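You operate a simulated robot arm through the tools that you are given. There is no shell and no other tool. Be economical: measure what you need, move in short steps, check, and stop when the job is done.

Carry out the task below with a simulated robot arm. There is one attempt and no reset: what you move stays moved.

TASK
Take the small blue brush and put it on the pink spill pad.
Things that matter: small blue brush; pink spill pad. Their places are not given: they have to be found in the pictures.

It is judged by the outcome, as a careful person would: the job done as asked, and still so three seconds after it is handed in. It fails if anything else is knocked over, pushed out of place, dropped, spilled or broken.

THE ROBOT
A 6-joint arm with a two-finger parallel gripper, fixed in place. Base frame: the origin is at the foot of the arm, x ahead of it, y to its left, z up; the work surface is at about z = 75. Lengths are in cm, angles in rad, forces in N, time in s.
With the tool pointing down near the work surface it reaches from about 18 to 64 cm from the base axis. Its first joint turns from -1.152 to 1.152 rad. Payload 2.7 kg.
Tool frame: the origin (TCP) lies between the finger pads and is the grasp point; the fingertips stand 2.3 cm ahead of it; z points along the fingers, y is the line along which they close. The gripper opens to 9.4 cm. The fingers are 3.8 cm wide and 1 cm thick; the gripper's body (5.4 by 9.6 cm) begins 3.9 cm behind the TCP.
Orientation is that of the tool frame in the base frame, as a unit quaternion [x, y, z, w]. With the fingers straight down and closing along the base's y, the tool's x points along the base's -x, its y along +y and its z along -z.

THE INTERFACE
- The arm moves only by the tool arm_command. Its argument "increments" is text: rows parted by semicolons, each of 7 numbers parted by spaces: the gripper command, from -1 (shut) to 1 (fully open), values between in proportion, then the shift along the tool's x, y, z in units of 25 mm (1.0 is 25 mm), then the turn, a rotation vector about the tool's x, y, z in units of 5 degrees (1.0 is 5 degrees). In form: jaw x y z ax ay az; .... A call has 1 to 12 rows; each row shifts and turns the commanded pose from where the row before left it, along the tool's axes as they then stand. A call with a number of a shift or a turn outside -1 to 1 is refused whole. A row lasts 0.2 s, in which the tool goes at most 5 cm and 0.15 rad; a call with a longer step from one row to the next is refused whole, and so is a gripper value outside its range. A pose out of reach is approached as far as the arm can. The call stops where the force on the tool passes 40 N (or 10 N more than at its start, if that is more) or the arm is blocked; 0.2 s more then pass. The fingers move at their own pace (about 4.5 cm/s each) and stop on an object; they squeeze with about 27 N. The grip force told is the motor's: it shows also when the fingers shut on nothing. Time passes only in rows, and 0.2 s behind the last, so rows that do not move let the fingers close. It gives the time, the measured TCP pose, the force on the tool (base axes), the opening and the grip force at its end, in the units of the frame above (readings bear some noise).
- Cameras (640 x 400 px; columns grow to the right, rows downward): "scene" is fixed at [5.7, -41.72, 141.41]; the picture's right is [0.91, -0.41, 0.00], its down [-0.19, -0.43, -0.88] and it looks along [0.36, 0.80, -0.47] (base axes); focal length 368 px, centre (320, 200). "wrist" rides on the gripper at [-3.9, 0, -4.4] in the tool frame; the picture's right is [0.00, -1.00, 0.00], its down [0.97, 0.00, -0.24] and it looks along [0.24, 0.00, 0.97] (tool axes); focal length 218 px, centre (320, 200).
- camera(camera): a new picture of that camera. No time passes.
- measure_at(camera, pixels): for up to 12 pixels [column, row] of the newest picture of that camera ("zoom" is the newest enlarged one), the place [x, y, z] in the base frame of the surface seen there, good to about 0.2 cm. No time passes.
- inspect(camera, box): a new picture of the part [left, top, right, bottom] of that camera's present view, enlarged. No time passes.
- close_job(): hands the job in; it is judged then, once.

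Work in short steps. Measure before you move; look again where a grasp or a placing could have gone wrong, and mend it. You have 60 turns and 30 pictures in all, the two below and enlarged ones among them. Open the gripper and draw the arm clear of the work before you hand the job in, unless the task says otherwise; then end with one line.

The tools are called after "Request:" as name(argument=value, ...) on one line, values as JSON. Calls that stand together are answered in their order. arm_command: Moves the arm, as the interface text tells. Its arguments: {"type":"object","properties":{"increments":{"type":"string"}},"required":["increments"]} The other tools are called the same way: camera (camera) takes a picture; measure_at (camera, pixels) gives the place of the surface under pixels of a picture; inspect (camera, box) takes an enlarged picture of a part of a camera's view; close_job () hands the job in.

At the start:

```text
t: 0.0
eef_pos: [29.82, 37.49, 102.23]
tcp_rot: [0.0, 1.0, 0.0, 0.0]
wrist_force: [-0.1, 0.0, -0.1]
grip_width: 9.41
grip_force: 0.0
```

scene: 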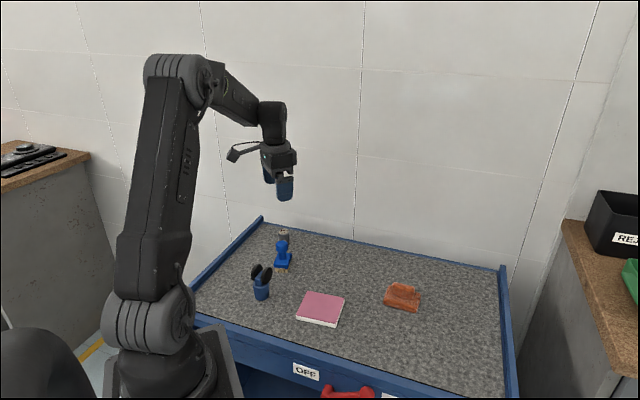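
wrist: 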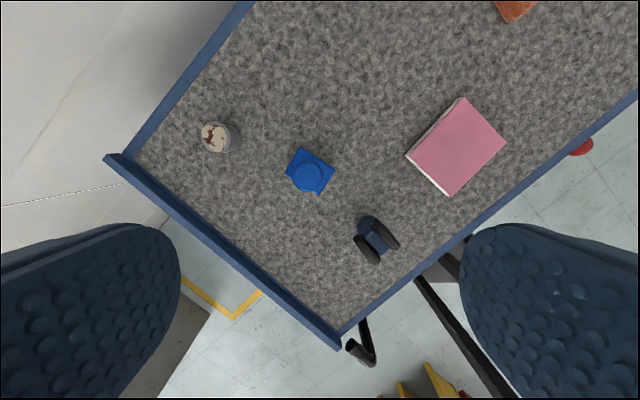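

The blue object at scene (283,255) looks like the brush, and the pink pad is at (321,309). I'll enlarge and then measure.

Request:
inspect(camera="scene", box=[230, 215, 350, 335])

Request:
inspect(camera="wrist", box=[180, 90, 420, 280])

Request:
measure_at(camera="wrist", pixels=[[307, 176], [302, 149], [335, 166], [318, 195], [286, 174], [463, 98], [506, 144], [449, 195], [406, 156], [455, 146], [376, 238], [215, 137]])

Request:
measure_at(camera="scene", pixels=[[282, 243], [282, 254], [283, 263], [283, 270], [284, 232], [261, 290], [261, 270]])

```text
3.33 times, centred on (290, 275) of scene
```

zoom: 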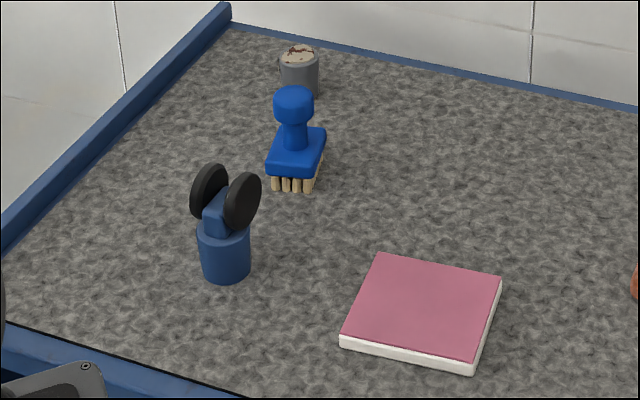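

```text
2.11 times, centred on (300, 185) of wrist
```

zoom: 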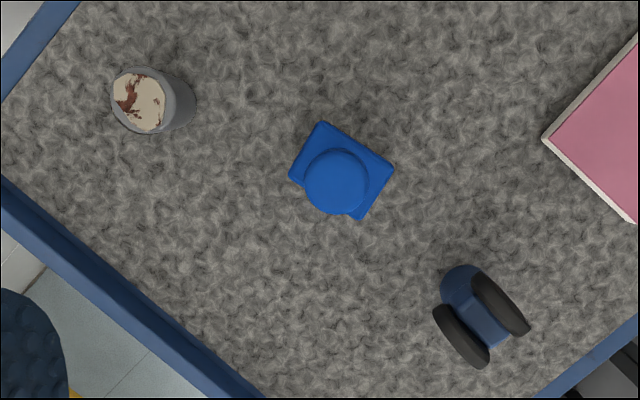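

```text
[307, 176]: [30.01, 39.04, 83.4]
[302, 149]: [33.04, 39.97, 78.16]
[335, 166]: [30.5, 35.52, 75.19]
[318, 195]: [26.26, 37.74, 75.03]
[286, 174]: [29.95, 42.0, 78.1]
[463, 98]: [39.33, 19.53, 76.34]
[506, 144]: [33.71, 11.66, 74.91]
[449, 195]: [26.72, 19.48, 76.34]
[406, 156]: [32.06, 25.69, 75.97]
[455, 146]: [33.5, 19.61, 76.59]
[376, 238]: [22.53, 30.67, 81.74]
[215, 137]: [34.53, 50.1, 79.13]
```

```text
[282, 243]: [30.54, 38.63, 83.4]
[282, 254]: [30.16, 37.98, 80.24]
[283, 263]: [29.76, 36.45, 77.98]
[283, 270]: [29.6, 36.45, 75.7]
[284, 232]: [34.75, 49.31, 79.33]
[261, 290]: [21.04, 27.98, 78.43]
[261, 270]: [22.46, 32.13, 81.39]
```

The brush stands upright: its knob is centred at about (30.5, 38.8), its top is at z=83.4, and its block top is at 78.1. I'll move above it with tips still clear and check the alignment.

Request:
arm_command(increments="1 -0.27 0.524 0 0 0 0; 1 0 0 1 0 0 0; 1 0 0 1 0 0 0; 1 0 0 1 0 0 0; 1 0 0 1 0 0 0; 1 0 0 1 0 0 0; 1 0 0 0.9 0 0 0; 1 0 0 0 0 0 0")

Request:
camera(camera="wrist")

Request:
inspect(camera="scene", box=[230, 195, 350, 315])

```text
t: 1.8
eef_pos: [30.37, 38.79, 87.36]
tcp_rot: [0.001, 1.0, 0.0, 0.001]
wrist_force: [0.3, -0.6, 0.0]
grip_width: 9.41
grip_force: 0.1
```

```text
25 pictures are left
```

wrist: 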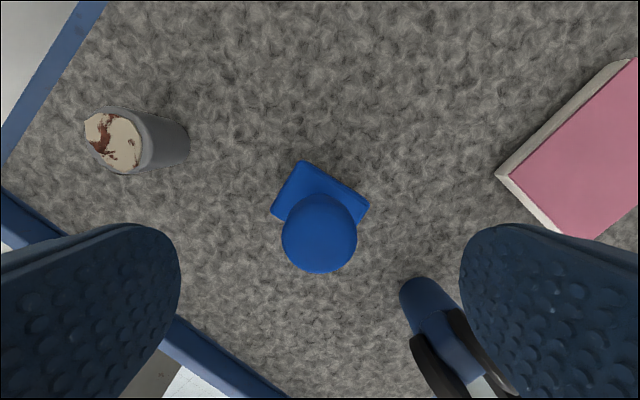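

```text
3.33 times, centred on (290, 255) of scene
```

zoom: 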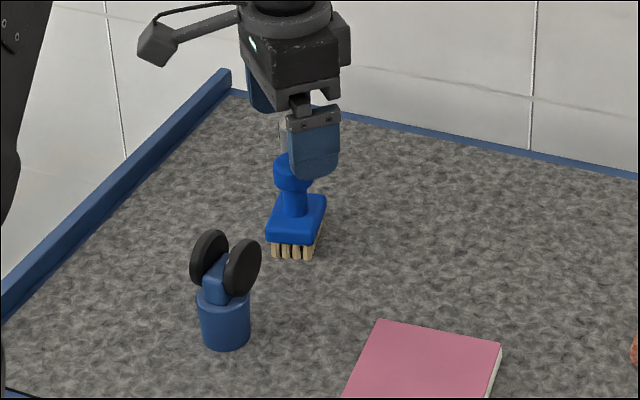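

The knob at (319,234) is centred between the fingers. I'll lower to z≈81.5 (tips above the brush block), then close.

Request:
arm_command(increments="1 -0.12 0 0.8 0 0 0; 1 0 0 0.8 0 0 0; 1 0 0 0.75 0 0 0; 1 0 0 0 0 0 0; -1 0 0 0 0 0 0; -1 0 0 0 0 0 0; -1 0 0 0 0 0 0; -1 0 0 0 0 0 0; -1 0 0 0 0 0 0; -1 0 0 0 0 0 0")

Request:
inspect(camera="scene", box=[230, 195, 350, 315])

```text
t: 4.0
eef_pos: [30.87, 39.02, 81.53]
tcp_rot: [0.0, 1.0, 0.0, 0.0]
wrist_force: [-0.8, -0.2, -0.2]
grip_width: 3.3
grip_force: 27.3
```

```text
3.33 times, centred on (290, 255) of scene
```

zoom: 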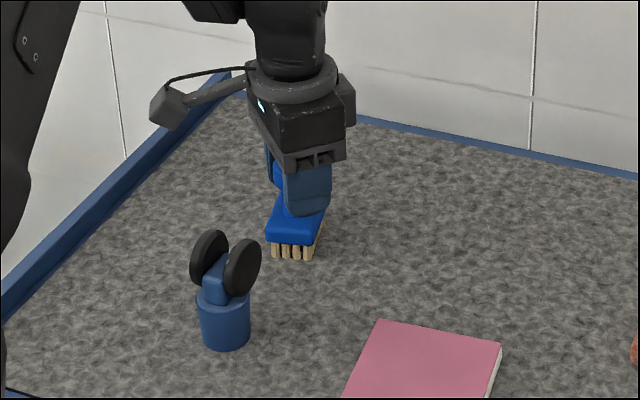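

The grip is on the knob (3.3 cm, 27 N). I'll lift it by 10 cm and check.

Request:
arm_command(increments="-1 0 0 -0.5 0 0 0; -1 0 0 -0.9 0 0 0; -1 0 0 -0.9 0 0 0; -1 0 0 -0.9 0 0 0; -1 0 0 -0.8 0 0 0; -1 0 0 0 0 0 0")

Request:
camera(camera="scene")

Request:
camera(camera="wrist")

```text
t: 5.4
eef_pos: [30.76, 38.83, 91.54]
tcp_rot: [0.0, 1.0, 0.001, 0.0]
wrist_force: [0.1, 0.9, -1.5]
grip_width: 3.33
grip_force: 26.9
```

```text
22 pictures are left
```

scene: 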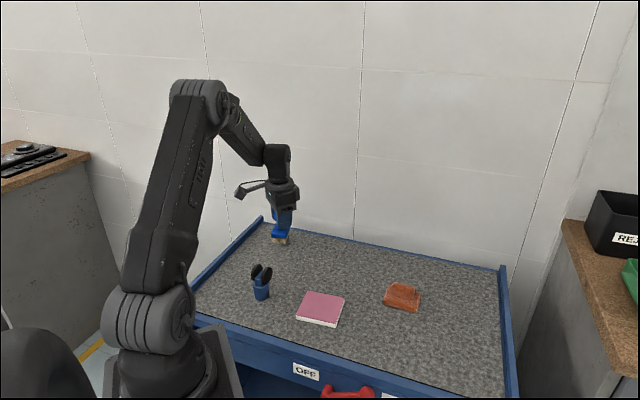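

```text
21 pictures are left
```

wrist: 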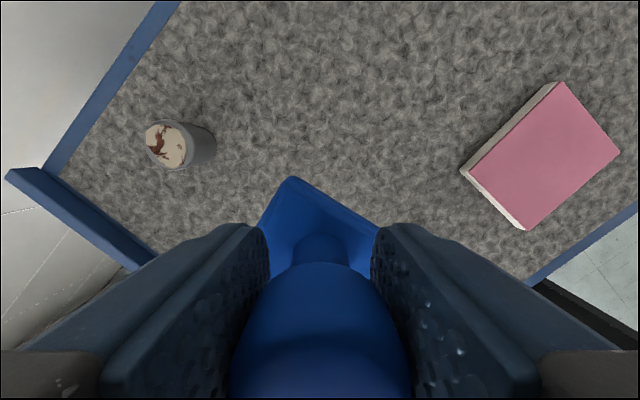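

The brush is held upright and clear of the table. I'll measure the pad top at its corners to set the placing point.

Request:
measure_at(camera="scene", pixels=[[308, 294], [343, 297], [336, 320], [298, 316], [321, 306]])

Request:
measure_at(camera="wrist", pixels=[[563, 85], [617, 152], [525, 227], [471, 171], [544, 157]])

```text
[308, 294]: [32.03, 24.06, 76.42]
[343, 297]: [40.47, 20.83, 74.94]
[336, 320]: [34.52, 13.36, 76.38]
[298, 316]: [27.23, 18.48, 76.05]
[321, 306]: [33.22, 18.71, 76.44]
```

```text
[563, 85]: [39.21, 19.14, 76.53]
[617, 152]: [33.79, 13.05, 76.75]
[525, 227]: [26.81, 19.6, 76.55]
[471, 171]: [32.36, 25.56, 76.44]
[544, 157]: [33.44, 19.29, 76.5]
```

The pad centre is at about (33.3, 19.2) with its top at 76.5. I'll carry the brush over at this height.

Request:
arm_command(increments="-1 -0.1 -0.4 0 0 0 0; -1 -0.1 -0.8 0 0 0 0; -1 -0.1 -0.8 0 0 0 0; -1 -0.1 -0.9 0 0 0 0; -1 -0.1 -0.9 0 0 0 0; -1 -0.1 -0.9 0 0 0 0; -1 -0.1 -0.9 0 0 0 0; -1 -0.1 -0.9 0 0 0 0; -1 -0.1 -0.8 0 0 0 0; -1 -0.1 -0.55 0 0 0 0; -1 0 0 0 0 0 0; -1 0 0 0 0 0 0")

Request:
inspect(camera="scene", box=[250, 205, 390, 345])

```text
t: 8.0
eef_pos: [33.29, 19.37, 91.57]
tcp_rot: [0.0, 1.0, 0.0, 0.0]
wrist_force: [-0.1, -1.2, -0.7]
grip_width: 3.32
grip_force: 26.5
```

```text
2.86 times, centred on (320, 275) of scene
```

zoom: 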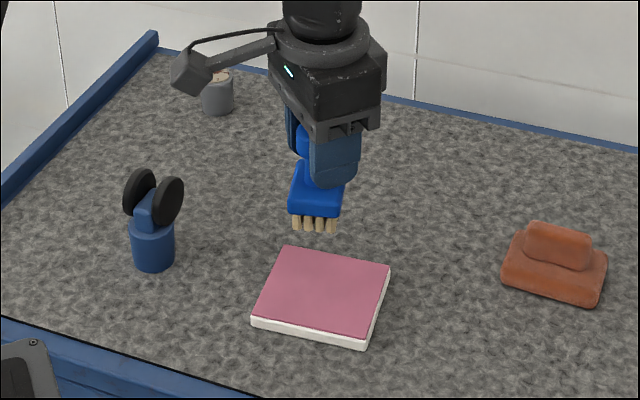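

The brush is over the pad. I'll lower it to just above contact (TCP z≈83.15).

Request:
arm_command(increments="-1 0 -0.05 0.8 0 0 0; -1 0 0 0.8 0 0 0; -1 0 0 0.8 0 0 0; -1 0 0 0.6 0 0 0; -1 0 0 0.2 0 0 0; -1 0 0 0.15 0 0 0; -1 0 0 0 0 0 0")

Request:
inspect(camera="scene", box=[270, 245, 370, 345])

```text
t: 9.6
eef_pos: [33.31, 19.14, 83.17]
tcp_rot: [0.0, 1.0, 0.0, 0.001]
wrist_force: [0.0, -0.5, -0.3]
grip_width: 3.27
grip_force: 27.1
```

```text
4.00 times, centred on (320, 295) of scene
```

zoom: 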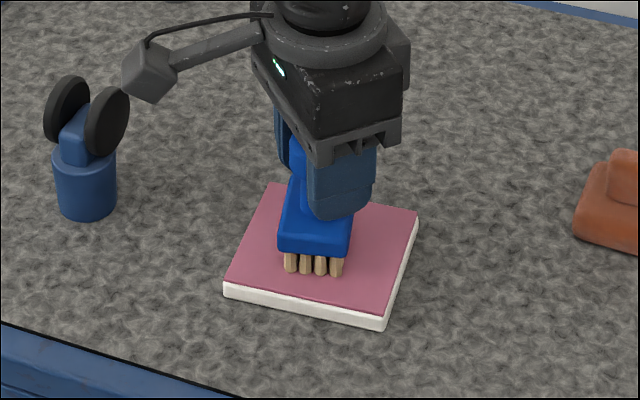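

The brush is centred and practically on the pad. I'll ease down a touch, then open slowly.

Request:
arm_command(increments="-1 0 0 0.05 0 0 0; -1 0 0 0 0 0 0; -0.2 0 0 0 0 0 0; 0 0 0 0 0 0 0; 0.3 0 0 0 0 0 0; 0.6 0 0 0 0 0 0; 1 0 0 0 0 0 0; 1 0 0 0 0 0 0; 1 0 0 0 0 0 0")

Request:
inspect(camera="scene", box=[270, 245, 370, 345])

```text
t: 11.6
eef_pos: [33.28, 19.02, 83.13]
tcp_rot: [0.0, 1.0, -0.001, 0.0]
wrist_force: [0.5, -0.4, -0.3]
grip_width: 9.4
grip_force: 0.0
```

```text
4.00 times, centred on (320, 295) of scene
```

zoom: 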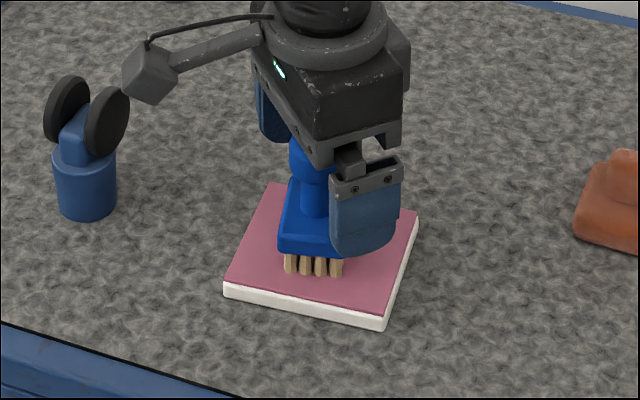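

The brush is released and standing. I'll raise the arm clear.

Request:
arm_command(increments="1 0 0 -0.5 0 0 0; 1 0 0 -1 0 0 0; 1 0 0 -1 0 0 0; 1 0 0 -1 0 0 0; 1 0 0 -1 0 0 0; 1 0 0 -1 0 0 0; 1 0 0 -1 0 0 0; 1 0 0 -1 0 0 0; 1 0 0 0 0 0 0")

Request:
camera(camera="scene")

Request:
camera(camera="wrist")

```text
t: 13.6
eef_pos: [33.19, 19.12, 101.9]
tcp_rot: [0.0, 1.0, -0.001, -0.001]
wrist_force: [0.2, -0.7, 0.6]
grip_width: 9.38
grip_force: 0.0
```

```text
17 pictures are left
```

scene: 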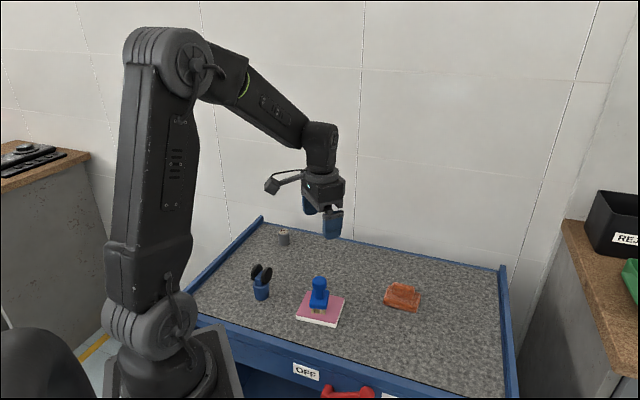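

```text
16 pictures are left
```

wrist: 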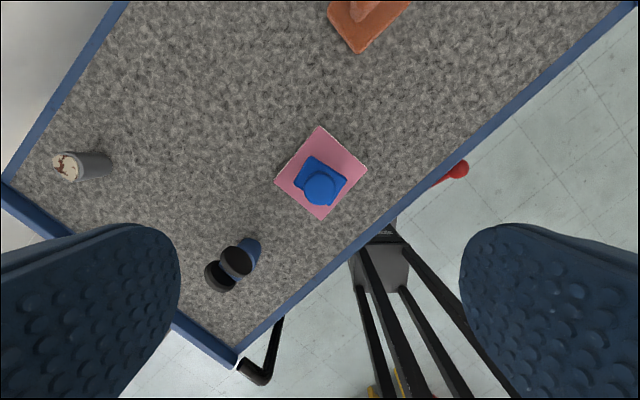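

The brush stands in the middle of the pad, everything else is where it was, and the arm is clear.

Request:
close_job()

```text
The job is handed in.
```

The small blue brush is standing upright in the middle of the pink spill pad, nothing else was moved, and the arm is open and clear.
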